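You operate a simulated robot arm through the tools that you are given. There is no shell and no other tool.

You are at the controls of a simulated robot arm. One attempt, no reset.

## Task
Measure the clamped motor's play and drop the matching ring on its peg.
Fine: gauge on, clear button pressed once, rock the bar to both stops, gauge away again; colours as on the plate. Where these are worked on the way, their far stop is far enough and under half their travel is too little: dial gauge.

Only the result counts: the job must be done as asked and must still hold three seconds after the hand-in. Knocking over, shifting, dropping, spilling or breaking anything else fails it.

## Robot
A 7-joint arm with a two-finger parallel gripper, fixed in place. Base frame: the origin is on the floor under the middle of its stand, x ahead of it, y to its left, z up; the work surface is at about z = 79.2. Units: cm, rad, N and s.
With the tool pointing down near the work surface it reaches from about 26 to 70 cm from the base axis. Its first joint turns from -2.897 to 2.897 rad. Payload 1.57 kg.
The tool frame sits at the grasp point between the pads (the TCP): z along the fingers, y along the line on which they close. The tips reach 3 cm beyond it. Largest opening 8 cm; finger width 1.7, thickness 1.2; the body of the gripper, 4 by 8.2 cm, starts 8 cm behind the TCP.
Orientation is that of the tool frame in the base frame, as [roll, pitch, yaw] about the fixed x, y, z axes, in that order (R = Rz(yaw) Ry(pitch) Rx(roll)). With the fingers straight down and closing along the base's y, the tool's x points along the base's -x, its y along +y and its z along -z.

## Interface
- The arm moves only by the tool nudge_tool. Its argument "targets" is one flat list of numbers, 7 for each row, row after row: the shift along the base's x, y, z in mm, then the turn, a rotation vector about the base's x, y, z in rad, then the gripper command, from -1 (fully open) to 1 (shut), values between in proportion. In form: [dx, dy, dz, wx, wy, wz, gripper, dx, dy, dz, wx, wy, wz, gripper, ...]. A call has 1 to 20 rows; each row shifts and turns the commanded pose from where the row before left it. A row lasts 0.2 s, in which the tool goes at most 5 cm and 0.15 rad; a call with a longer step from one row to the next is refused whole, and so is a gripper value outside its range. Where a pose cannot be reached the arm comes as near as it can. A force on the tool above 90 N (or 10 N above the force at the start of the call, whichever is more), or a blocked arm, ends the call early, and 0.2 s more pass. The fingers move at their own pace (about 7.2 cm/s each) and stop on an object; they squeeze with about 20 N. The grip force told is the motor's: it shows also when the fingers shut on nothing. Time passes only in rows, and 0.2 s behind the last, so rows that do not move let the fingers close. It gives the time, the measured TCP pose, the force on the tool (base axes), the opening and the grip force at its end, in the units of the frame above (readings bear some noise), with the torque about the TCP (base axes, N m) and any sound that the robot's microphone picked up.
- Cameras (640 x 400 px; columns grow to the right, rows downward): "scene" is fixed at [40.22, 49.98, 159.34]; the picture's right is [-0.88, -0.48, 0.00], its down [-0.46, 0.83, -0.31] and it looks along [0.15, -0.28, -0.95] (base axes); focal length 297 px, centre (320, 200). "wrist" rides on the gripper at [7.2, -0.7, -12.2] in the tool frame; the picture's right is [0.09, 1.00, 0.00], its down [-0.84, 0.08, -0.54] and it looks along [-0.54, 0.05, 0.84] (tool axes); focal length 238 px, centre (320, 200). There is no depth. A picture from a camera that has moved, and an enlarged one, comes with that camera's place and axes in the base frame and with its lens.
- camera(camera): a new picture of that camera. No time passes.
- move_column(by): slides the trunk up (or, below 0, down) by that many cm; the arm rides with it, the base frame stays. It gives what a move gives, with no picture.
- inspect(camera, box): a new picture of the part [left, top, right, bottom] of that camera's present view, enlarged. No time passes.
- hand_in(): hands the job in; it is judged then, once.

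Nothing tells you positions but the pictures and the camera data. Unless the task says otherwise, let go and move clear before handing in.

The tools are called by a JSON object that holds its "method" and its "body". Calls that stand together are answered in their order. nudge_tool: Moves the arm, as the interface text tells. Its arguments: {"type":"object","properties":{"targets":{"type":"array","items":{"type":"number"}}},"required":["targets"]} The other tools are called the same way: move_column (by) moves the trunk up or down; camera (camera) takes a picture; inspect (camera, box) takes an enlarged picture of a part of a camera's view; hand_in () hands the job in.

At the start:

```text
clock: 0.0
position: [44.06, 14.41, 117.17]
tcp_rot: [-3.141, 0.0, 3.141]
wrist_force: [-0.1, -0.2, -0.4]
wrist_torque: [-0.02, 0.02, -0.03]
finger_gap: 8.0
grip_force: 0.1
trunk travel left (down, up): [-37.5, 10.5]
```

scene: 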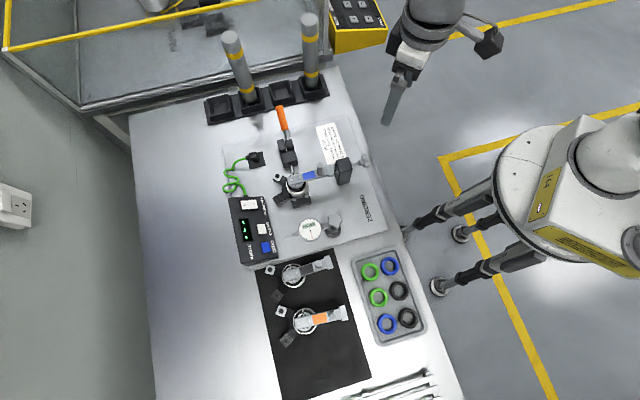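
wrist: 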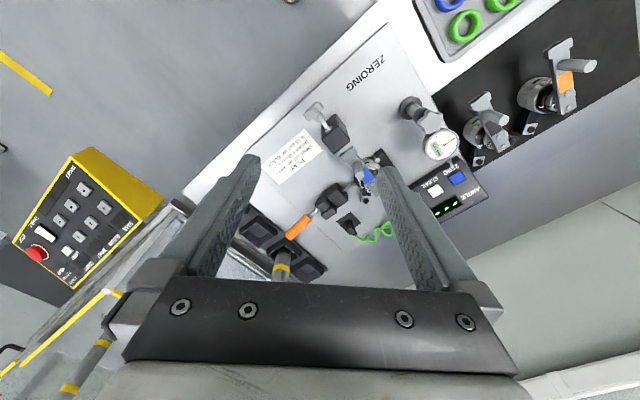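

I see a bench with a clamped motor on a plate, a dial gauge, a readout box with buttons, a tray of coloured rings and two other motors on a black mat. First I'll look closer at the label plate, the fixture and the box.

{"method": "inspect", "body": {"camera": "scene", "box": [220, 100, 400, 270]}}

{"method": "inspect", "body": {"camera": "scene", "box": [310, 115, 360, 170]}}

{"method": "inspect", "body": {"camera": "scene", "box": [220, 180, 290, 275]}}

{"method": "inspect", "body": {"camera": "scene", "box": [250, 240, 440, 400]}}

{"method": "inspect", "body": {"camera": "wrist", "box": [240, 80, 480, 260]}}

{"method": "inspect", "body": {"camera": "scene", "box": [190, 0, 400, 130]}}

```text
2.35 times, centred on (310, 185) of scene
camera zoom: at [40.22, 49.98, 159.34], right [-0.88, -0.48, 0.0], down [-0.46, 0.83, -0.31], along [0.15, -0.28, -0.95], focal length 700 px, centre (344, 235)
```

zoom: 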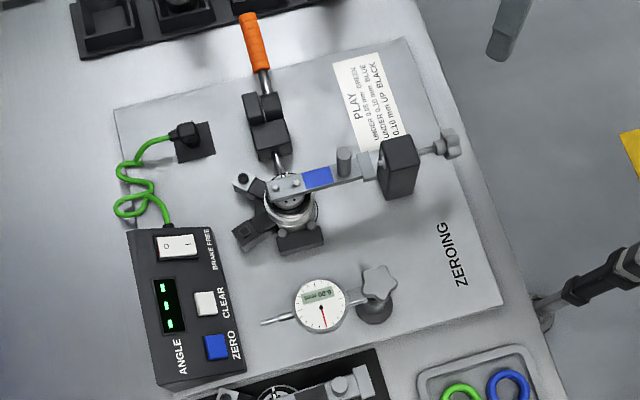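

```text
7.27 times, centred on (335, 142) of scene
camera zoom: at [40.22, 49.98, 159.34], right [-0.88, -0.48, 0.0], down [-0.46, 0.83, -0.31], along [0.15, -0.28, -0.95], focal length 2162 px, centre (211, 618)
```

zoom: 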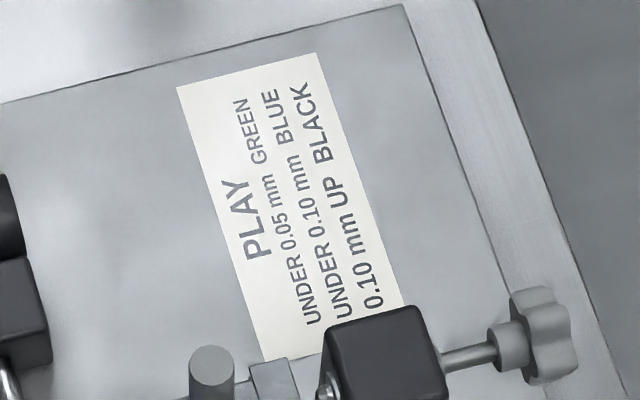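

```text
4.21 times, centred on (255, 228) of scene
camera zoom: at [40.22, 49.98, 159.34], right [-0.88, -0.48, 0.0], down [-0.46, 0.83, -0.31], along [0.15, -0.28, -0.95], focal length 1252 px, centre (594, 84)
```

zoom: 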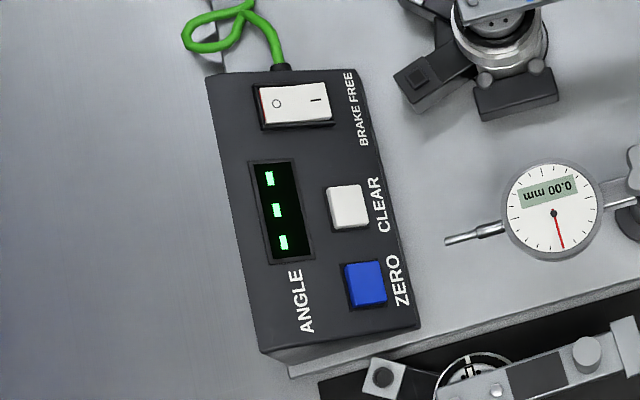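

```text
2.50 times, centred on (345, 320) of scene
camera zoom: at [40.22, 49.98, 159.34], right [-0.88, -0.48, 0.0], down [-0.46, 0.83, -0.31], along [0.15, -0.28, -0.95], focal length 743 px, centre (258, -100)
```

zoom: 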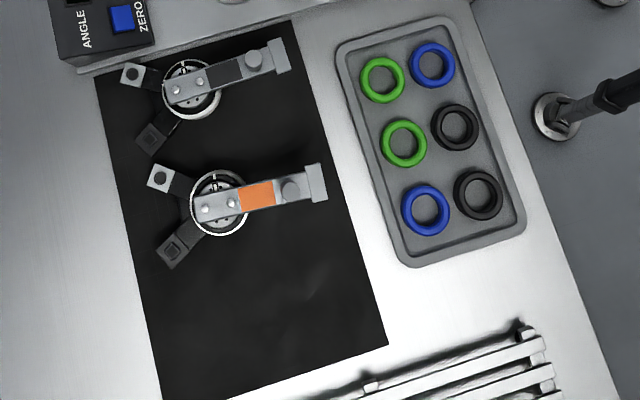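

```text
2.22 times, centred on (360, 170) of wrist
camera zoom: at [36.73, 13.77, 129.36], right [-0.09, 1.0, 0.0], down [0.84, 0.08, 0.54], along [0.54, 0.05, -0.84], focal length 530 px, centre (231, 267)
```

zoom: 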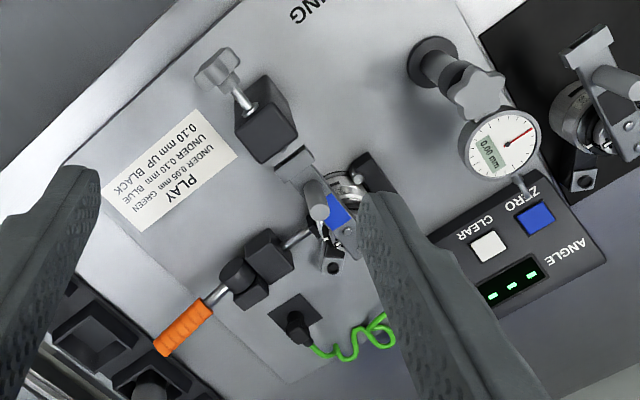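

```text
3.05 times, centred on (295, 65) of scene
camera zoom: at [40.22, 49.98, 159.34], right [-0.88, -0.48, 0.0], down [-0.46, 0.83, -0.31], along [0.15, -0.28, -0.95], focal length 906 px, centre (396, 611)
```

zoom: 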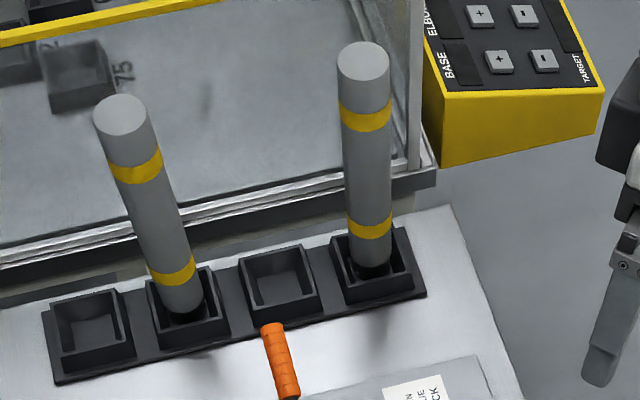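

The plate says: under 0.05 mm green, under 0.10 mm blue, 0.10 mm up black. The clamped motor sits near x=58.5, y=28.5; the dial gauge's post is near x=45.5, y=33. I'll look closer with the wrist camera at the fixture.

{"method": "inspect", "body": {"camera": "wrist", "box": [310, 90, 410, 220]}}

{"method": "inspect", "body": {"camera": "wrist", "box": [390, 80, 500, 220]}}

{"method": "inspect", "body": {"camera": "scene", "box": [270, 140, 370, 220]}}

{"method": "inspect", "body": {"camera": "scene", "box": [285, 200, 355, 250]}}

```text
3.08 times, centred on (360, 155) of wrist
camera zoom: at [36.73, 13.77, 129.36], right [-0.09, 1.0, 0.0], down [0.84, 0.08, 0.54], along [0.54, 0.05, -0.84], focal length 733 px, centre (197, 338)
```

zoom: 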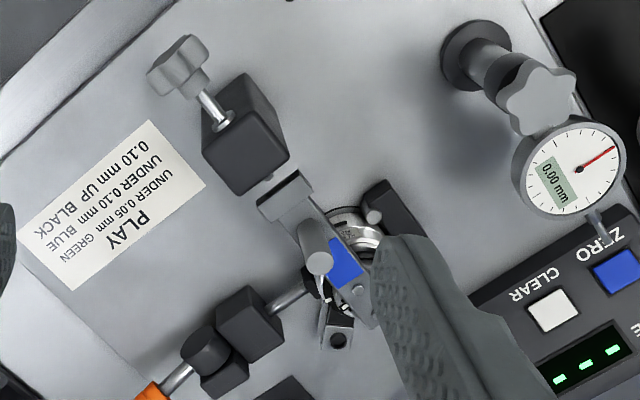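

```text
2.86 times, centred on (445, 150) of wrist
camera zoom: at [36.73, 13.77, 129.36], right [-0.09, 1.0, 0.0], down [0.84, 0.08, 0.54], along [0.54, 0.05, -0.84], focal length 681 px, centre (-37, 343)
```

zoom: 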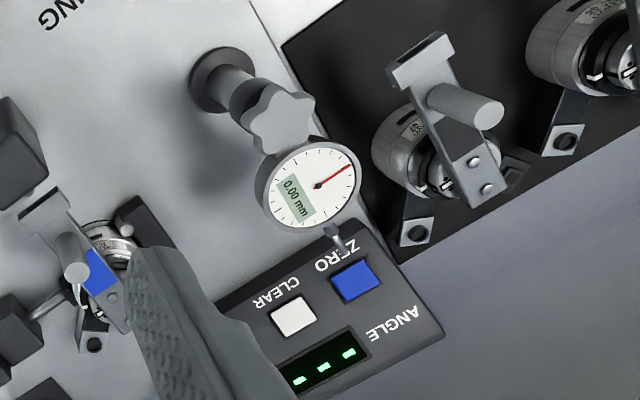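

```text
5.00 times, centred on (320, 180) of scene
camera zoom: at [40.22, 49.98, 159.34], right [-0.88, -0.48, 0.0], down [-0.46, 0.83, -0.31], along [0.15, -0.28, -0.95], focal length 1486 px, centre (320, 300)
```

zoom: 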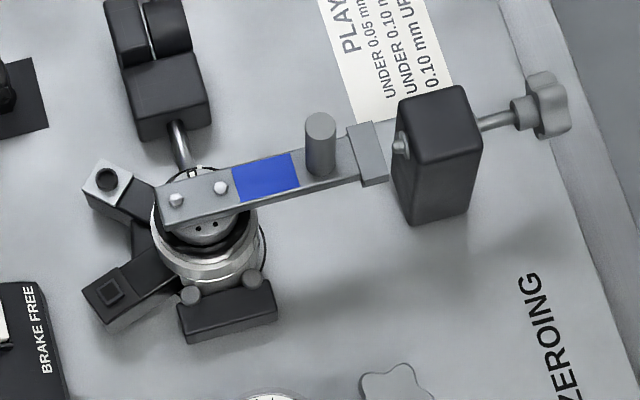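

```text
8.00 times, centred on (320, 225) of scene
camera zoom: at [40.22, 49.98, 159.34], right [-0.88, -0.48, 0.0], down [-0.46, 0.83, -0.31], along [0.15, -0.28, -0.95], focal length 2378 px, centre (320, 0)
```

zoom: 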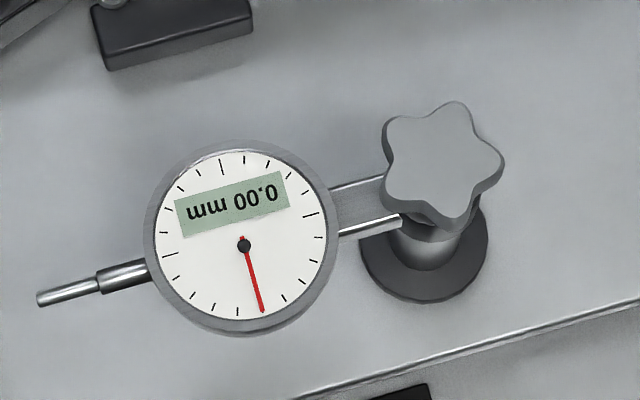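

The scene camera geometry checks out against the finger tips. I'll move closer with open fingers, above the space between gauge and bar, to get better pictures.

{"method": "nudge_tool", "body": {"targets": [4, 16, -20, 0, 0, 0, -1, 4, 16, -20, 0, 0, 0, -1, 4, 16, -20, 0, 0, 0, -1, 4, 16, -20, 0, 0, 0, -1, 4, 16, -20, 0, 0, 0, -1, 0, 0, 0, 0, 0, 0, -1]}}

{"method": "camera", "body": {"camera": "wrist"}}

{"method": "camera", "body": {"camera": "scene"}}

```text
clock: 1.4
position: [46.01, 22.64, 107.17]
tcp_rot: [-3.141, 0.0, -3.141]
wrist_force: [-0.7, 0.7, 0.5]
wrist_torque: [-0.01, 0.01, 0.0]
finger_gap: 7.98
grip_force: 0.1
trunk travel left (down, up): [-37.5, 10.5]
```

```text
taken
camera wrist: at [38.71, 21.95, 119.34], right [-0.09, 1.0, 0.0], down [0.84, 0.08, 0.54], along [0.54, 0.05, -0.84], focal length 238 px, centre (320, 200)
```

wrist: 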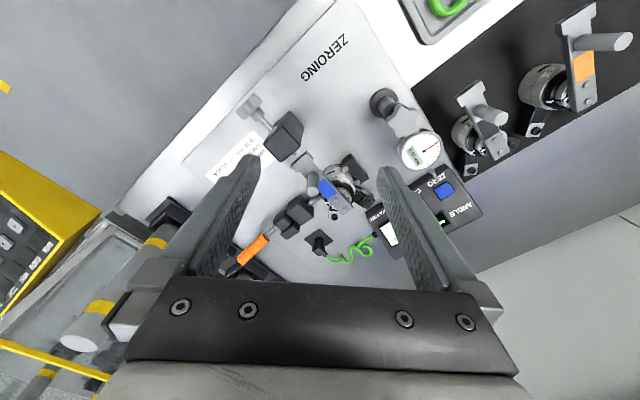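

```text
taken
```

scene: 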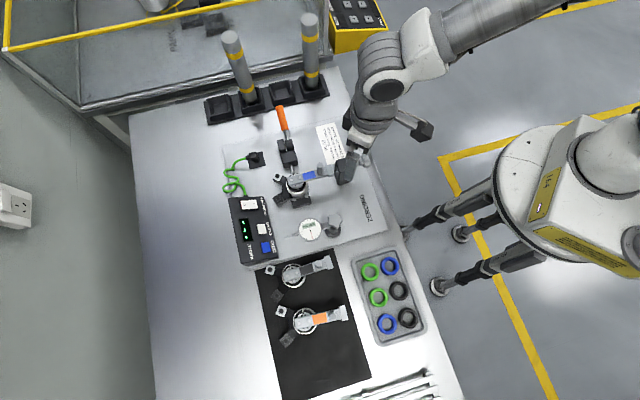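

The motor, bar and gauge are in the wrist view now. I'll enlarge the details to fix their positions.

{"method": "inspect", "body": {"camera": "wrist", "box": [260, 90, 380, 220]}}

{"method": "inspect", "body": {"camera": "wrist", "box": [340, 80, 490, 200]}}

{"method": "inspect", "body": {"camera": "wrist", "box": [360, 160, 500, 260]}}

{"method": "inspect", "body": {"camera": "scene", "box": [340, 240, 440, 350]}}

```text
3.08 times, centred on (320, 155) of wrist
camera zoom: at [38.71, 21.95, 119.34], right [-0.09, 1.0, 0.0], down [0.84, 0.08, 0.54], along [0.54, 0.05, -0.84], focal length 733 px, centre (320, 338)
```

zoom: 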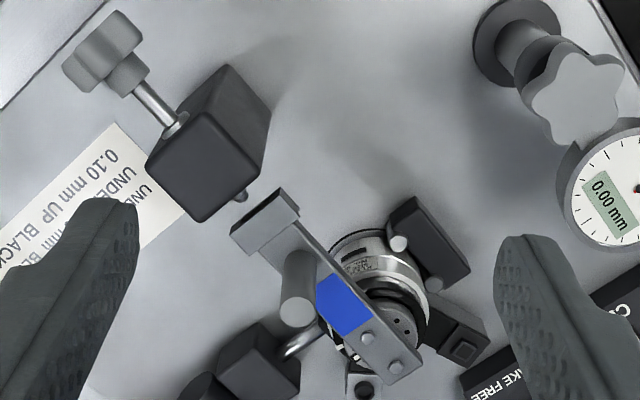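

```text
3.33 times, centred on (415, 140) of wrist
camera zoom: at [38.71, 21.95, 119.34], right [-0.09, 1.0, 0.0], down [0.84, 0.08, 0.54], along [0.54, 0.05, -0.84], focal length 794 px, centre (3, 400)
```

zoom: 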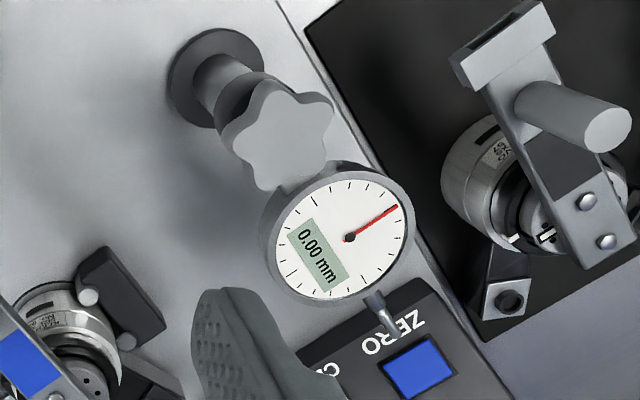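

```text
4.00 times, centred on (430, 210) of wrist
camera zoom: at [38.71, 21.95, 119.34], right [-0.09, 1.0, 0.0], down [0.84, 0.08, 0.54], along [0.54, 0.05, -0.84], focal length 953 px, centre (-120, 160)
```

zoom: 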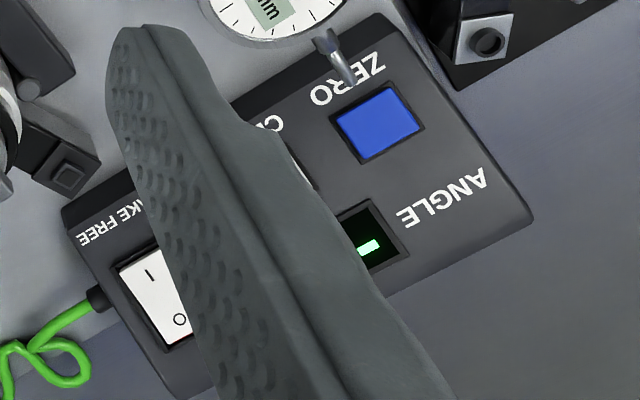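

```text
3.64 times, centred on (390, 295) of scene
camera zoom: at [40.22, 49.98, 159.34], right [-0.88, -0.48, 0.0], down [-0.46, 0.83, -0.31], along [0.15, -0.28, -0.95], focal length 1081 px, centre (66, -146)
```

zoom: 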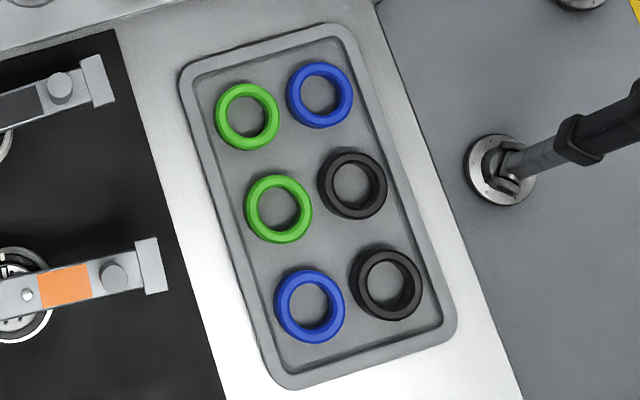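

Peg top comes out near (55.4, 22.4, 91.7), the motor axis near (60, 27), the gauge post near (45.4, 33.1) and its dial near (49.9, 37.2). The gauge seems to swing about its post. I'll hover above the dial, fingers turned to straddle it along its swing direction.

{"method": "nudge_tool", "body": {"targets": [6.5, 24.3, -8, 0, 0, 0.149, -1, 6.5, 24.3, -8, 0, 0, 0.149, -1, 6.5, 24.3, -8, 0, 0, 0.149, -1, 6.5, 24.3, -8, 0, 0, 0.149, -1, 6.5, 24.3, -8, 0, 0, 0.149, -1, 6.5, 24.3, -8, 0, 0, 0, -1, 0, 0, 0, 0, 0, 0, -1]}}

{"method": "camera", "body": {"camera": "wrist"}}

{"method": "camera", "body": {"camera": "scene"}}

```text
clock: 3.0
position: [49.84, 37.13, 102.53]
tcp_rot: [-3.141, -0.001, -2.394]
wrist_force: [-0.2, 0.7, 0.1]
wrist_torque: [0.0, 0.02, 0.03]
finger_gap: 8.02
grip_force: 0.1
trunk travel left (down, up): [-37.5, 10.5]
```

```text
taken
camera wrist: at [44.87, 31.73, 114.61], right [-0.74, 0.67, 0.0], down [0.56, 0.63, 0.54], along [0.36, 0.4, -0.84], focal length 238 px, centre (320, 200)
```

wrist: 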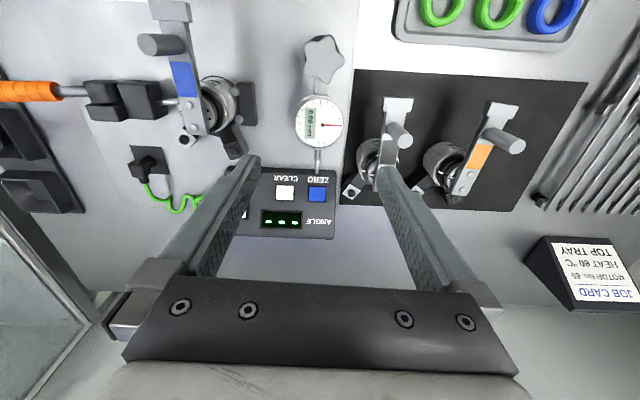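

```text
taken
```

scene: 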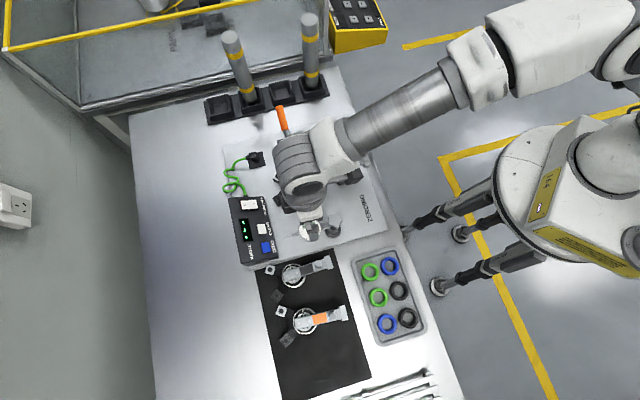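

The dial sits centred between the fingers in the wrist view. There is also a job card on the bench; I'll read it, and the dial.

{"method": "inspect", "body": {"camera": "wrist", "box": [520, 220, 640, 320]}}

{"method": "inspect", "body": {"camera": "wrist", "box": [220, 20, 380, 240]}}

{"method": "inspect", "body": {"camera": "wrist", "box": [120, 0, 280, 200]}}

```text
4.00 times, centred on (580, 270) of wrist
camera zoom: at [44.87, 31.73, 114.61], right [-0.74, 0.67, 0.0], down [0.56, 0.63, 0.54], along [0.36, 0.4, -0.84], focal length 953 px, centre (-720, -80)
```

zoom: 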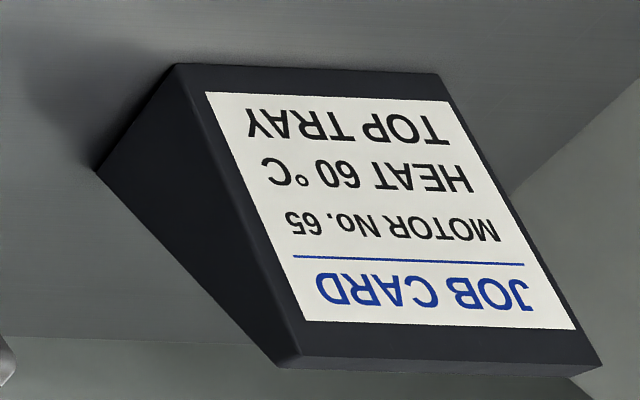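

```text
1.82 times, centred on (300, 130) of wrist
camera zoom: at [44.87, 31.73, 114.61], right [-0.74, 0.67, 0.0], down [0.56, 0.63, 0.54], along [0.36, 0.4, -0.84], focal length 433 px, centre (356, 327)
```

zoom: 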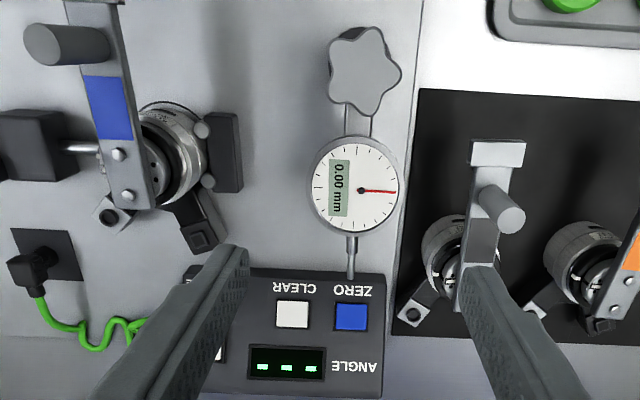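

```text
2.00 times, centred on (200, 100) of wrist
camera zoom: at [44.87, 31.73, 114.61], right [-0.74, 0.67, 0.0], down [0.56, 0.63, 0.54], along [0.36, 0.4, -0.84], focal length 477 px, centre (560, 400)
```

zoom: 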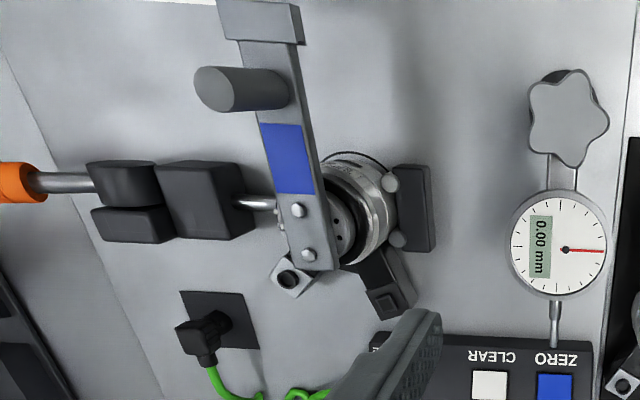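

Job card is unrelated to this measurement. I narrow the fingers to about 7 cm and come down in stages astride the dial.

{"method": "nudge_tool", "body": {"targets": [0, 0, -20, 0, 0, 0, -0.8, 0, 0, -20, 0, 0, 0, -0.8, 0, 0, -20, 0, 0, 0, -0.8, 0, 0, -20, 0, 0, 0, -0.8, 0, 0, -10, 0, 0, 0, -0.8, 0, 0, 0, 0, 0, 0, -0.8]}}

{"method": "camera", "body": {"camera": "wrist"}}

{"method": "camera", "body": {"camera": "scene"}}

```text
clock: 4.4
position: [49.97, 37.02, 93.36]
tcp_rot: [-3.141, 0.0, -2.396]
wrist_force: [0.6, 1.4, 0.2]
wrist_torque: [0.01, 0.0, -0.01]
finger_gap: 7.19
grip_force: 0.0
trunk travel left (down, up): [-37.5, 10.5]
```

```text
taken
camera wrist: at [44.92, 31.69, 105.65], right [-0.74, 0.67, 0.0], down [0.56, 0.62, 0.54], along [0.36, 0.4, -0.84], focal length 238 px, centre (320, 200)
```

wrist: 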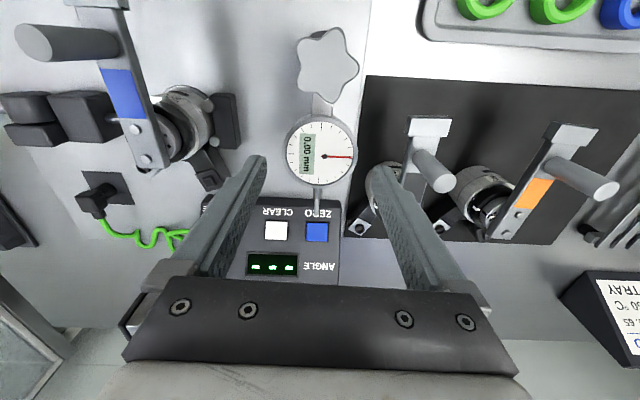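

```text
taken
```

scene: 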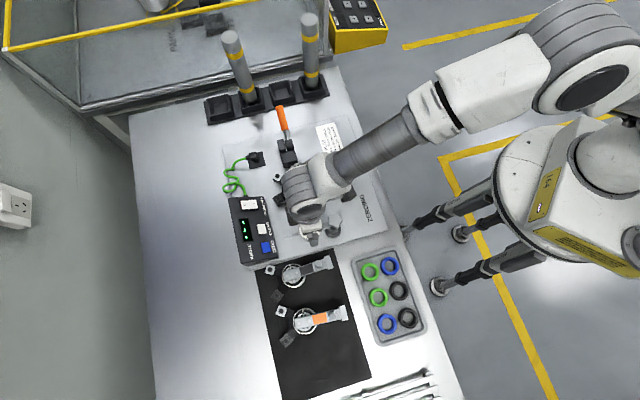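

The dial is centred between the fingers. I go down beside it and narrow the gap to just wider than the dial.

{"method": "nudge_tool", "body": {"targets": [-2, -1, -12, 0, 0, 0, -0.8, 0, 0, -12, 0, 0, 0, -0.8, 0, 0, -12, 0, 0, 0, -0.8, 0, 0, -10, 0, 0, 0, -0.8, 0, 0, 0, 0, 0, 0, -0.6, 0, 0, 0, 0, 0, 0, -0.6]}}

{"method": "camera", "body": {"camera": "wrist"}}

{"method": "inspect", "body": {"camera": "scene", "box": [270, 180, 370, 260]}}

```text
clock: 5.8
position: [49.67, 36.99, 88.85]
tcp_rot: [-3.141, 0.0, -2.396]
wrist_force: [-0.2, -0.5, -0.5]
wrist_torque: [0.0, 0.01, 0.01]
finger_gap: 6.39
grip_force: 0.1
trunk travel left (down, up): [-37.5, 10.5]
```

```text
taken
camera wrist: at [44.71, 31.48, 100.98], right [-0.74, 0.67, 0.0], down [0.56, 0.62, 0.54], along [0.36, 0.4, -0.84], focal length 238 px, centre (320, 200)
```

wrist: 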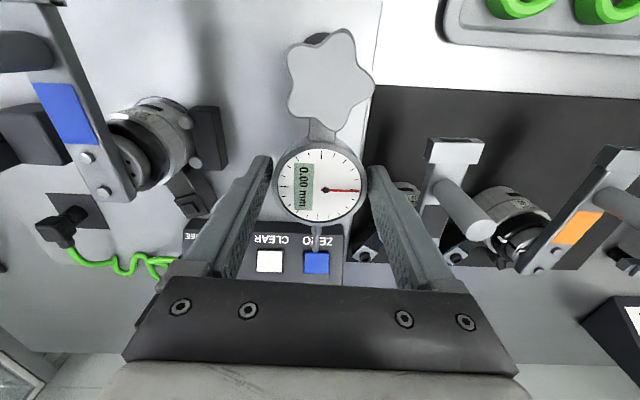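

```text
5.00 times, centred on (320, 220) of scene
camera zoom: at [40.22, 49.98, 159.34], right [-0.88, -0.48, 0.0], down [-0.46, 0.83, -0.31], along [0.15, -0.28, -0.95], focal length 1486 px, centre (320, 100)
```

zoom: 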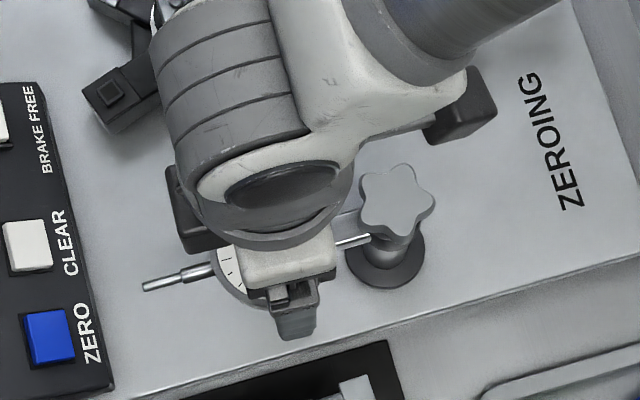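

The fingers straddle the dial. Now I swing it clockwise about its post in an arc, first a part of the way, and check that it follows.

{"method": "nudge_tool", "body": {"targets": [2.8, -3.3, 0, 0, 0, -0.075, -0.6, 2.5, -3.5, 0, 0, 0, -0.075, -0.6, 2.3, -3.7, 0, 0, 0, -0.075, -0.6, 2.0, -3.9, 0, 0, 0, -0.075, -0.6, 1.7, -4.0, 0, 0, 0, -0.075, -0.6, 1.4, -4.1, 0, 0, 0, -0.075, -0.6]}}

{"method": "camera", "body": {"camera": "wrist"}}

```text
clock: 7.2
position: [50.83, 34.79, 88.78]
tcp_rot: [3.14, 0.0, -2.847]
wrist_force: [0.5, 0.3, -0.3]
wrist_torque: [0.02, 0.03, 0.01]
finger_gap: 6.43
grip_force: 0.6
trunk travel left (down, up): [-37.5, 10.5]
```

```text
taken
camera wrist: at [44.17, 31.93, 101.0], right [-0.38, 0.93, 0.0], down [0.78, 0.32, 0.54], along [0.5, 0.2, -0.84], focal length 238 px, centre (320, 200)
```

wrist: 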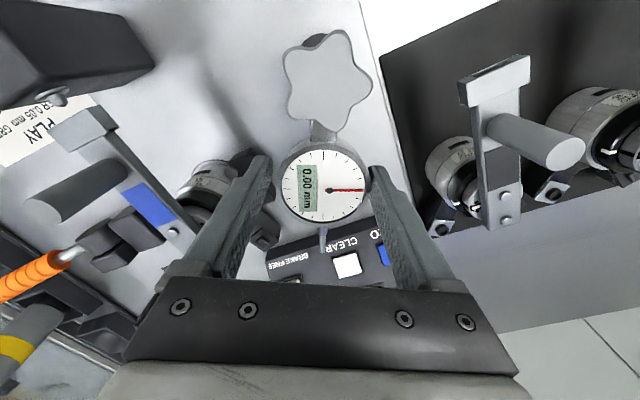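

The gauge follows smoothly. I continue the arc.

{"method": "nudge_tool", "body": {"targets": [1.1, -4.2, 0, 0, 0, -0.075, -0.6, 0.8, -4.3, 0, 0, 0, -0.075, -0.6, 0.4, -4.3, 0, 0, 0, -0.075, -0.6, 0.1, -4.3, 0, 0, 0, -0.075, -0.6, -0.2, -4.3, 0, 0, 0, -0.075, -0.6, -0.5, -4.3, 0, 0, 0, -0.075, -0.6, -0.9, -4.3, 0, 0, 0, -0.075, -0.6, -1.2, -4.2, 0, 0, 0, -0.075, -0.6]}}

{"method": "camera", "body": {"camera": "wrist"}}

```text
clock: 9.0
position: [50.94, 31.3, 88.83]
tcp_rot: [3.14, 0.001, 2.835]
wrist_force: [-0.6, 0.3, 0.0]
wrist_torque: [-0.01, 0.0, 0.02]
finger_gap: 6.41
grip_force: 0.4
trunk travel left (down, up): [-37.5, 10.5]
```

```text
taken
camera wrist: at [43.74, 32.72, 100.94], right [0.21, 0.98, 0.0], down [0.82, -0.18, 0.54], along [0.53, -0.12, -0.84], focal length 238 px, centre (320, 200)
```

wrist: 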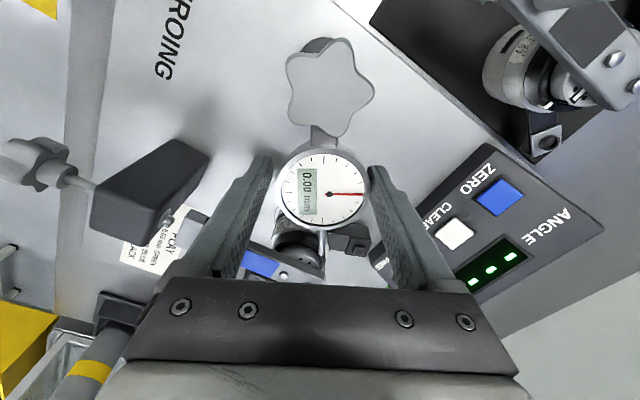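

Still following with little force. I go on towards the bar, more carefully.

{"method": "nudge_tool", "body": {"targets": [-1.5, -4.1, 0, 0, 0, -0.075, -0.6, -1.8, -3.9, 0, 0, 0, -0.075, -0.6, -2.1, -3.8, 0, 0, 0, -0.075, -0.6, -2.4, -3.6, 0, 0, 0, -0.075, -0.6]}}

{"method": "camera", "body": {"camera": "wrist"}}

{"method": "inspect", "body": {"camera": "scene", "box": [270, 140, 370, 260]}}

```text
clock: 10.0
position: [50.17, 29.65, 88.72]
tcp_rot: [3.14, -0.001, 2.533]
wrist_force: [-0.7, -0.5, 0.2]
wrist_torque: [0.04, -0.01, -0.02]
finger_gap: 6.45
grip_force: 0.1
trunk travel left (down, up): [-37.5, 10.5]
```

```text
taken
camera wrist: at [43.87, 33.22, 100.99], right [0.49, 0.87, 0.0], down [0.73, -0.41, 0.54], along [0.47, -0.27, -0.84], focal length 238 px, centre (320, 200)
```

wrist: 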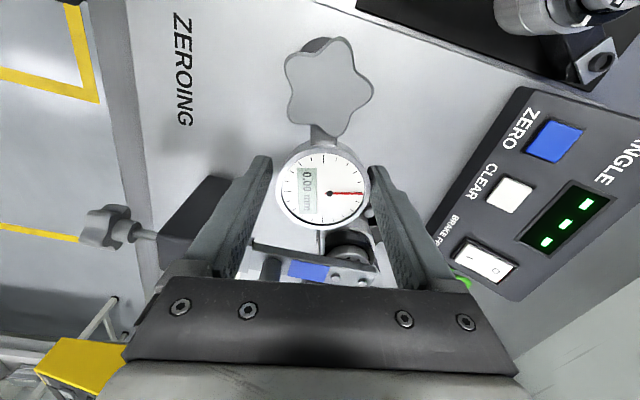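

```text
3.33 times, centred on (320, 200) of scene
camera zoom: at [40.22, 49.98, 159.34], right [-0.88, -0.48, 0.0], down [-0.46, 0.83, -0.31], along [0.15, -0.28, -0.95], focal length 991 px, centre (320, 200)
```

zoom: 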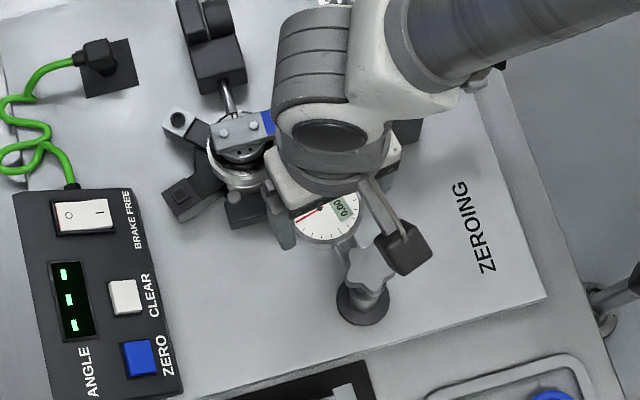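

I check the plunger tip against the bar.

{"method": "inspect", "body": {"camera": "wrist", "box": [230, 130, 420, 300]}}

```text
2.35 times, centred on (325, 215) of wrist
camera zoom: at [43.87, 33.22, 100.99], right [0.49, 0.87, 0.0], down [0.73, -0.41, 0.54], along [0.47, -0.27, -0.84], focal length 561 px, centre (308, 165)
```

zoom: 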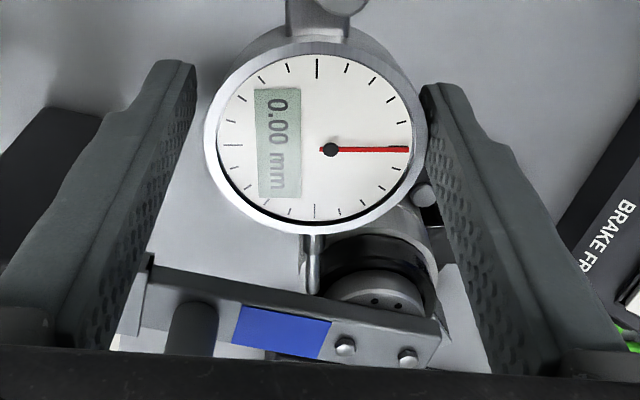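

The plunger is just short of the bar. I push on in small steps to find the far stop.

{"method": "nudge_tool", "body": {"targets": [-2.6, -3.5, 0, 0, 0, -0.075, -0.6, -2.9, -3.3, 0, 0, 0, -0.075, -0.6]}}

{"method": "inspect", "body": {"camera": "wrist", "box": [230, 130, 420, 300]}}

```text
clock: 10.6
position: [49.64, 29.12, 88.8]
tcp_rot: [-3.14, 0.0, 2.386]
wrist_force: [0.5, -0.4, -0.6]
wrist_torque: [0.02, 0.0, -0.01]
finger_gap: 6.41
grip_force: 0.0
trunk travel left (down, up): [-37.5, 10.5]
```

```text
2.35 times, centred on (325, 215) of wrist
camera zoom: at [43.91, 33.52, 100.98], right [0.62, 0.79, 0.0], down [0.66, -0.52, 0.54], along [0.43, -0.33, -0.84], focal length 561 px, centre (308, 165)
```

zoom: 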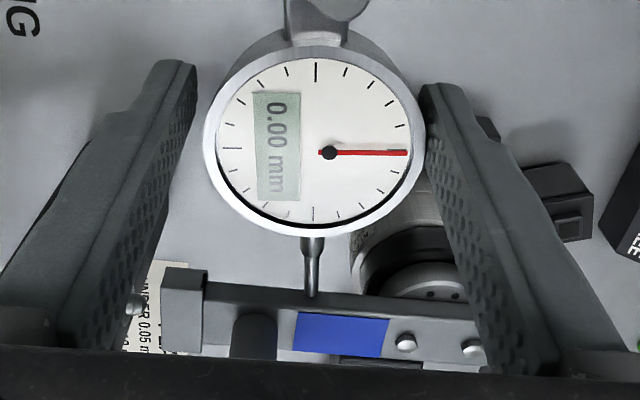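

Nearly perpendicular now. I keep pushing in smaller steps until I feel the stop.

{"method": "nudge_tool", "body": {"targets": [-1.5, -1.5, 0, 0, 0, -0.037, -0.6, -1.5, -1.5, 0, 0, 0, -0.037, -0.6]}}

{"method": "inspect", "body": {"camera": "wrist", "box": [230, 130, 420, 300]}}

```text
clock: 11.2
position: [49.37, 28.82, 88.88]
tcp_rot: [-3.14, -0.001, 2.311]
wrist_force: [0.2, -0.1, 0.5]
wrist_torque: [0.0, -0.03, -0.04]
finger_gap: 6.43
grip_force: 0.1
trunk travel left (down, up): [-37.5, 10.5]
```

```text
2.35 times, centred on (325, 215) of wrist
camera zoom: at [43.86, 33.59, 100.99], right [0.67, 0.74, 0.0], down [0.62, -0.56, 0.54], along [0.4, -0.37, -0.84], focal length 561 px, centre (308, 165)
```

zoom: 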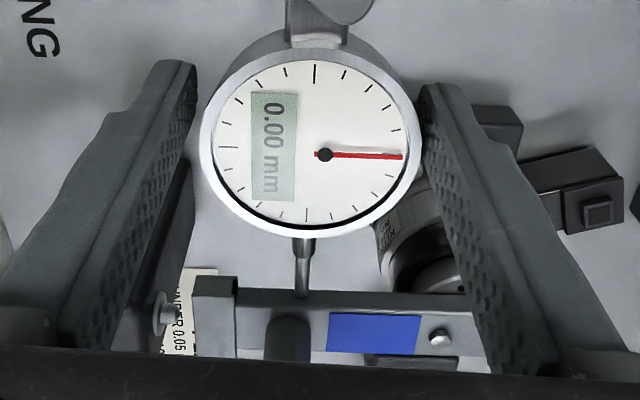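

{"method": "nudge_tool", "body": {"targets": [-1.6, -1.4, 0, 0, 0, -0.037, -0.6, -1.6, -1.4, 0, 0, 0, -0.037, -0.6]}}

{"method": "inspect", "body": {"camera": "wrist", "box": [230, 130, 420, 300]}}

```text
clock: 11.8
position: [49.07, 28.77, 88.88]
tcp_rot: [3.14, 0.0, 2.238]
wrist_force: [2.6, 3.4, 0.0]
wrist_torque: [0.01, 0.02, 0.12]
finger_gap: 6.75
grip_force: 2.0
trunk travel left (down, up): [-37.5, 10.5]
```

```text
2.35 times, centred on (325, 215) of wrist
camera zoom: at [43.98, 33.82, 101.09], right [0.73, 0.69, 0.0], down [0.58, -0.61, 0.54], along [0.37, -0.39, -0.84], focal length 561 px, centre (308, 165)
```

zoom: 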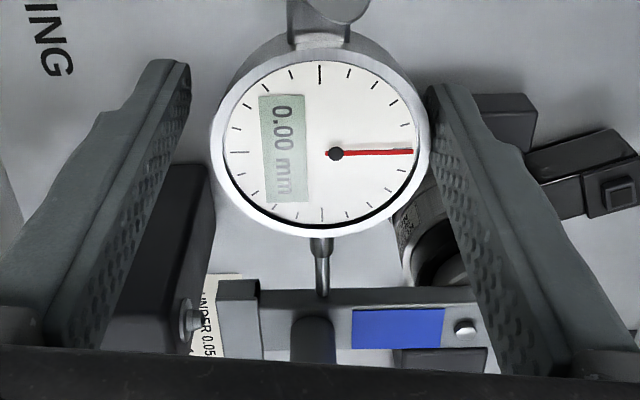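

I feel the stop: about 4 N with the finger pushed back, and the plunger is against the bar. I open slightly, centre on the dial so as not to drag it, and lift away.

{"method": "nudge_tool", "body": {"targets": [0, 0, 0, 0, 0, 0, -0.8, 2.2, 2.1, 0, 0, 0, 0, -0.8, 0, 0, 0, 0, 0, 0, -0.8, 0, 0, 10, 0, 0, 0, -0.8, 0, 0, 20, 0, 0, 0, -0.8, 0, 0, 25, 0, 0, 0, -0.8, 0, 0, 25, 0, 0, 0, -0.8]}}

{"method": "camera", "body": {"camera": "wrist"}}

{"method": "inspect", "body": {"camera": "scene", "box": [270, 140, 370, 260]}}

```text
clock: 13.4
position: [48.99, 28.7, 96.69]
tcp_rot: [-3.14, -0.002, 2.238]
wrist_force: [0.6, 0.4, -0.3]
wrist_torque: [0.03, 0.02, -0.01]
finger_gap: 7.19
grip_force: 0.0
trunk travel left (down, up): [-37.5, 10.5]
```

```text
taken
camera wrist: at [43.94, 33.95, 108.92], right [0.73, 0.69, 0.0], down [0.58, -0.61, 0.54], along [0.37, -0.39, -0.84], focal length 238 px, centre (320, 200)
```

wrist: 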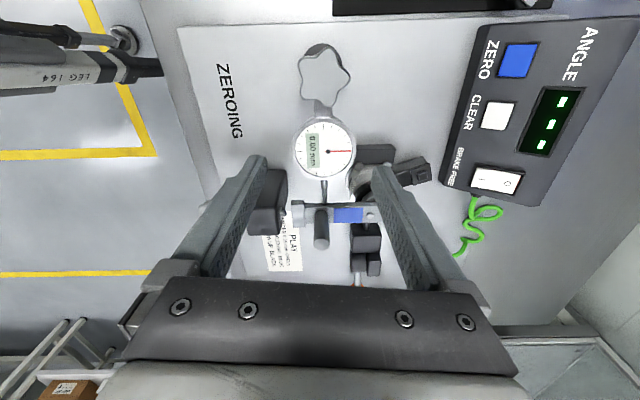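

```text
3.33 times, centred on (320, 200) of scene
camera zoom: at [40.22, 49.98, 159.34], right [-0.88, -0.48, 0.0], down [-0.46, 0.83, -0.31], along [0.15, -0.28, -0.95], focal length 991 px, centre (320, 200)
```

zoom: 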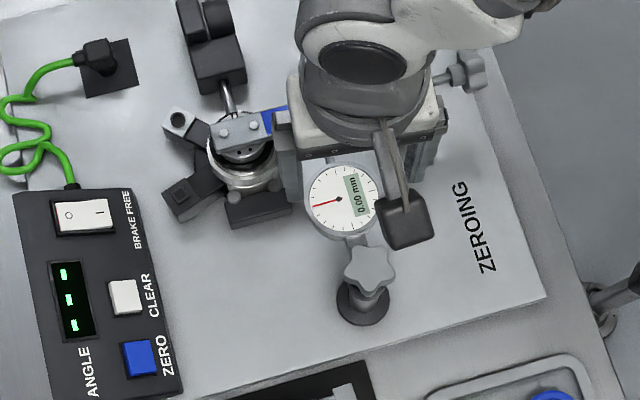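

{"method": "inspect", "body": {"camera": "wrist", "box": [270, 110, 390, 260]}}

{"method": "inspect", "body": {"camera": "wrist", "box": [430, 20, 620, 210]}}

```text
2.67 times, centred on (330, 185) of wrist
camera zoom: at [43.94, 33.95, 108.92], right [0.73, 0.69, 0.0], down [0.58, -0.61, 0.54], along [0.37, -0.39, -0.84], focal length 636 px, centre (293, 240)
```

zoom: 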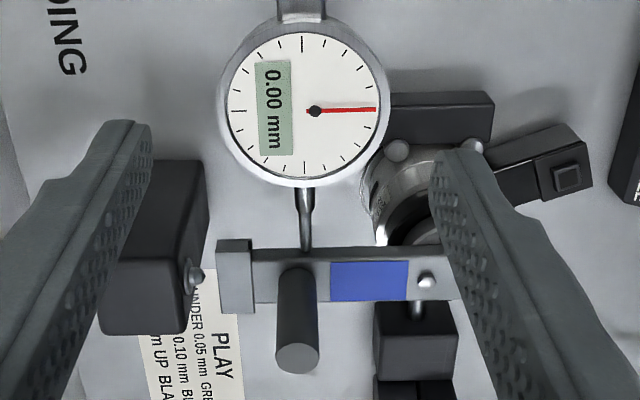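

```text
2.11 times, centred on (525, 115) of wrist
camera zoom: at [43.94, 33.95, 108.92], right [0.73, 0.69, 0.0], down [0.58, -0.61, 0.54], along [0.37, -0.39, -0.84], focal length 502 px, centre (-112, 379)
```

zoom: 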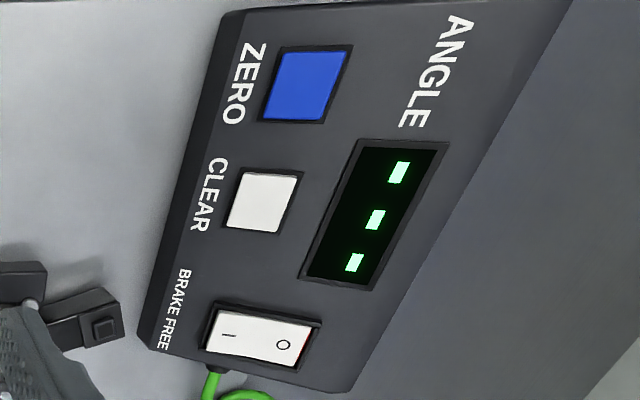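

The gauge is on the bar. Next is the CLEAR button at about (61.6, 42.3, 84), 75 cm out, so I'll rise, close the fingers, turn to line up with the box and lower the trunk for more reach.

{"method": "nudge_tool", "body": {"targets": [0, 0, 35, 0, 0, 0, 0, 0, 0, 35, 0, 0, 0.14, 1, 0, 0, 35, 0, 0, 0.14, 1, 10, 20, 35, 0, 0, 0.14, 1, 10, 20, 20, 0, 0, 0.14, 1, 10, 20, 0, 0, 0, 0.14, 1, 10, 20, 0, 0, 0, 0.14, 1, 0, 0, 0, 0, 0, 0.14, 1, 0, 0, 0, 0, 0, 0.14, 1, 0, 0, 0, 0, 0, 0.14, 1, 0, 0, 0, 0, 0, 0.14, 1, 0, 0, 0, 0, 0, 0.14, 1, 0, 0, 0, 0, 0, 0.14, 1]}}

{"method": "camera", "body": {"camera": "scene"}}

```text
clock: 16.2
position: [53.1, 36.77, 112.75]
tcp_rot: [-3.141, 0.001, -2.363]
wrist_force: [-0.1, 0.0, -0.3]
wrist_torque: [-0.02, -0.01, 0.01]
finger_gap: 0.03
grip_force: 20.3
trunk travel left (down, up): [-37.5, 10.5]
```

```text
taken
```

scene: 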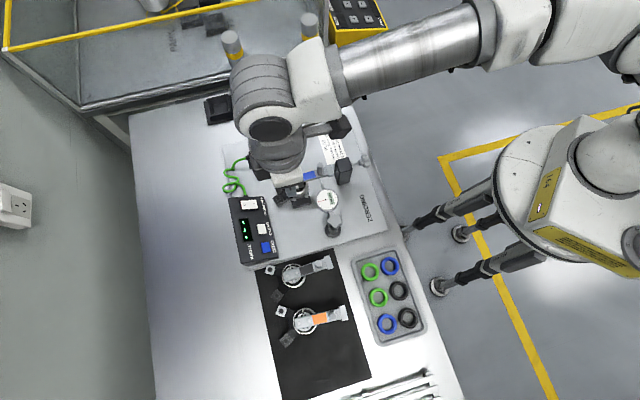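

Fingers closed and aligned with the box. Lowering the trunk 14 cm now; the tips stay above everything here.

{"method": "move_column", "body": {"by": -14}}

{"method": "camera", "body": {"camera": "wrist"}}

{"method": "inspect", "body": {"camera": "scene", "box": [220, 130, 380, 280]}}

```text
clock: 17.9
position: [53.11, 36.76, 98.81]
tcp_rot: [3.141, 0.001, -2.364]
wrist_force: [-0.4, -0.2, -0.3]
wrist_torque: [0.04, 0.01, -0.04]
finger_gap: 0.0
grip_force: 19.6
trunk travel left (down, up): [-23.5, 24.5]
```

```text
taken
camera wrist: at [48.4, 31.13, 110.96], right [-0.76, 0.65, 0.0], down [0.54, 0.64, 0.54], along [0.35, 0.41, -0.84], focal length 238 px, centre (320, 200)
```

wrist: 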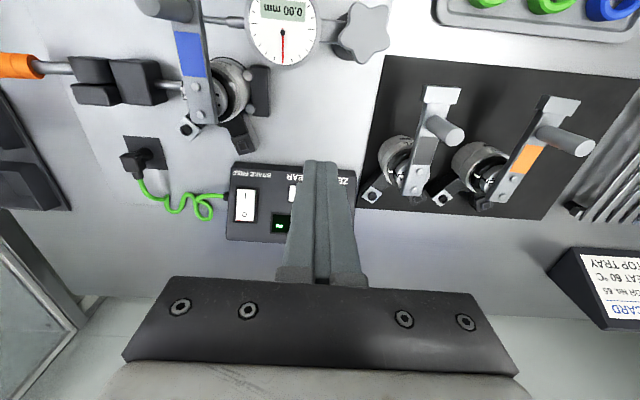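

```text
2.67 times, centred on (300, 205) of scene
camera zoom: at [40.22, 49.98, 159.34], right [-0.88, -0.48, 0.0], down [-0.46, 0.83, -0.31], along [0.15, -0.28, -0.95], focal length 793 px, centre (373, 187)
```

zoom: 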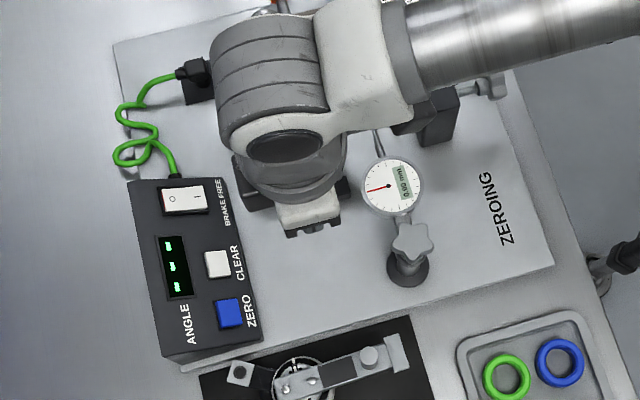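

Now move over the CLEAR button, staying 9 cm above it.

{"method": "nudge_tool", "body": {"targets": [17, 11, -6, 0, 0, 0, 1, 17, 11, -6, 0, 0, 0, 1, 17, 11, -6, 0, 0, 0, 1, 17, 11, -6, 0, 0, 0, 1, 17, 11, -6, 0, 0, 0, 1, 0, 0, 0, 0, 0, 0, 1]}}

{"method": "camera", "body": {"camera": "wrist"}}

{"method": "inspect", "body": {"camera": "scene", "box": [210, 160, 330, 280]}}

```text
clock: 19.3
position: [58.72, 39.73, 95.33]
tcp_rot: [3.14, -0.001, -2.365]
wrist_force: [-0.4, 0.4, 0.1]
wrist_torque: [0.01, 0.03, -0.03]
finger_gap: 0.0
grip_force: 19.9
out of reach, approached as far as the arm can: row 4, 5
trunk travel left (down, up): [-23.5, 24.5]
```

```text
taken
camera wrist: at [53.93, 34.2, 107.39], right [-0.76, 0.65, 0.0], down [0.54, 0.64, 0.54], along [0.35, 0.41, -0.84], focal length 238 px, centre (320, 200)
```

wrist: 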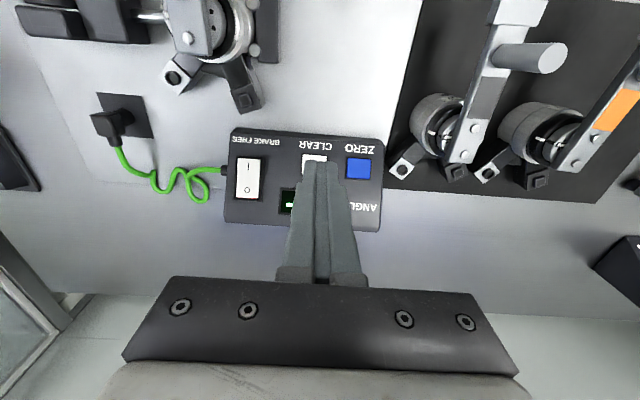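

```text
3.33 times, centred on (270, 220) of scene
camera zoom: at [40.22, 49.98, 159.34], right [-0.88, -0.48, 0.0], down [-0.46, 0.83, -0.31], along [0.15, -0.28, -0.95], focal length 991 px, centre (487, 133)
```

zoom: 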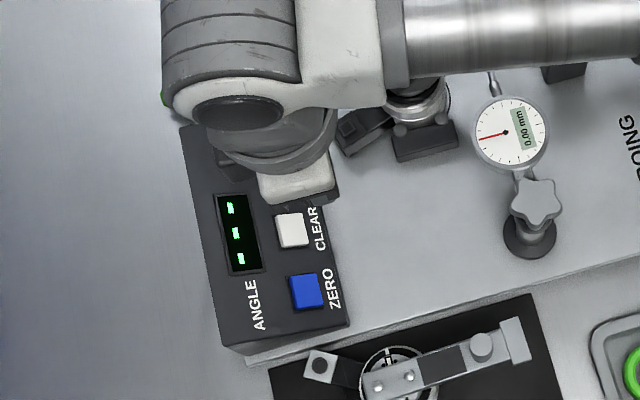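

Straight down the arm stops at about 71 cm, so I'll tilt the tool outward to reach the button with the fingertips. Tilting in place first.

{"method": "nudge_tool", "body": {"targets": [0, 0, 0, 0.105, -0.1065, 0, 1, 0, 0, 0, 0.105, -0.1065, 0, 1, 0, 0, 0, 0.105, -0.1065, 0, 1, 0, 0, 0, 0, 0, 0, 1]}}

{"method": "camera", "body": {"camera": "wrist"}}

{"method": "inspect", "body": {"camera": "scene", "box": [210, 160, 330, 280]}}

```text
clock: 20.3
position: [58.51, 39.73, 95.36]
tcp_rot: [3.14, 0.449, -2.366]
wrist_force: [0.9, -0.3, 0.1]
wrist_torque: [0.01, -0.01, 0.02]
finger_gap: 0.0
grip_force: 20.4
trunk travel left (down, up): [-23.5, 24.5]
```

```text
taken
camera wrist: at [50.58, 31.0, 103.15], right [-0.76, 0.65, -0.04], down [0.32, 0.42, 0.85], along [0.57, 0.63, -0.52], focal length 238 px, centre (320, 200)
```

wrist: 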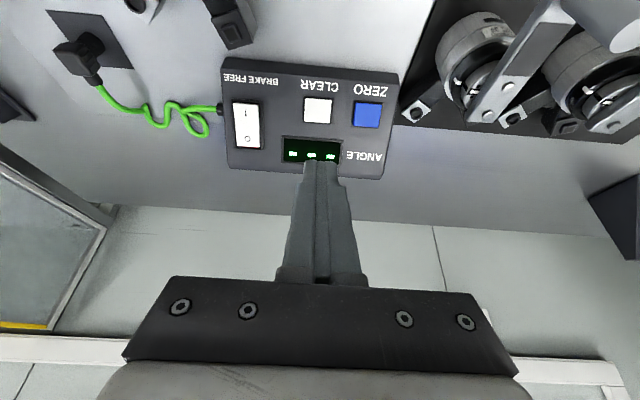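

```text
3.33 times, centred on (270, 220) of scene
camera zoom: at [40.22, 49.98, 159.34], right [-0.88, -0.48, 0.0], down [-0.46, 0.83, -0.31], along [0.15, -0.28, -0.95], focal length 991 px, centre (487, 133)
```

zoom: 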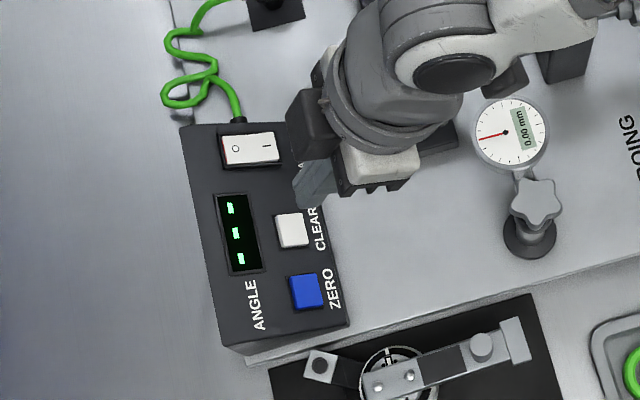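

With the tilt the arm is in reach. The fingertip is at about (59.4, 40.6, 92.7); I move it over the button to about 3 cm above.

{"method": "nudge_tool", "body": {"targets": [7, 5.2, -12, 0, 0, 0, 1, 7, 5.2, -12, 0, 0, 0, 1, 7, 5.2, -12, 0, 0, 0, 1, 0, 0, -15, 0, 0, 0, 1, 0, 0, 0, 0, 0, 0, 1]}}

{"method": "camera", "body": {"camera": "wrist"}}

{"method": "inspect", "body": {"camera": "scene", "box": [220, 180, 310, 270]}}

```text
clock: 21.5
position: [60.87, 41.4, 90.2]
tcp_rot: [3.139, 0.449, -2.367]
wrist_force: [-1.0, 0.1, -0.3]
wrist_torque: [0.01, 0.01, 0.0]
finger_gap: 0.01
grip_force: 20.1
trunk travel left (down, up): [-23.5, 24.5]
```

```text
taken
camera wrist: at [52.9, 32.57, 98.01], right [-0.76, 0.65, -0.04], down [0.32, 0.42, 0.85], along [0.57, 0.63, -0.52], focal length 238 px, centre (320, 200)
```

wrist: 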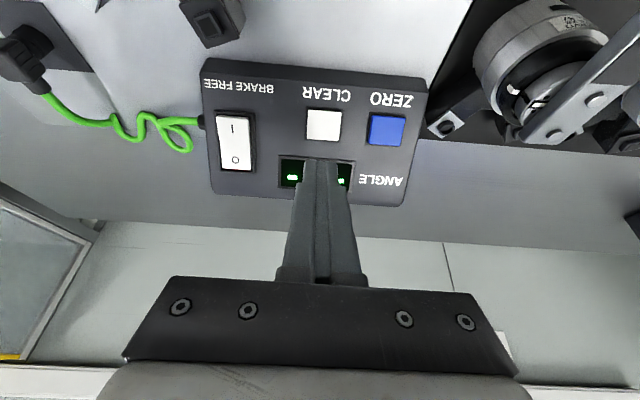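

```text
4.44 times, centred on (265, 225) of scene
camera zoom: at [40.22, 49.98, 159.34], right [-0.88, -0.48, 0.0], down [-0.46, 0.83, -0.31], along [0.15, -0.28, -0.95], focal length 1321 px, centre (564, 89)
```

zoom: 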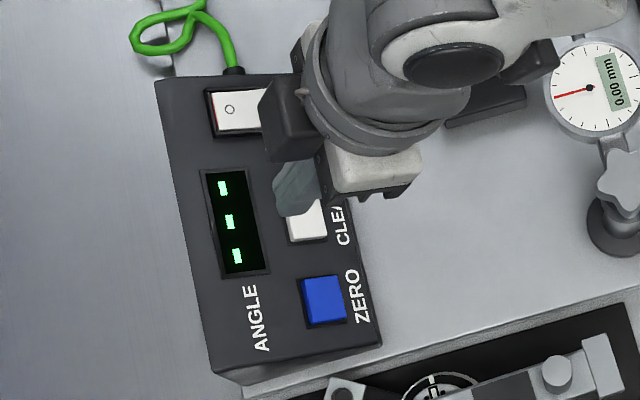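

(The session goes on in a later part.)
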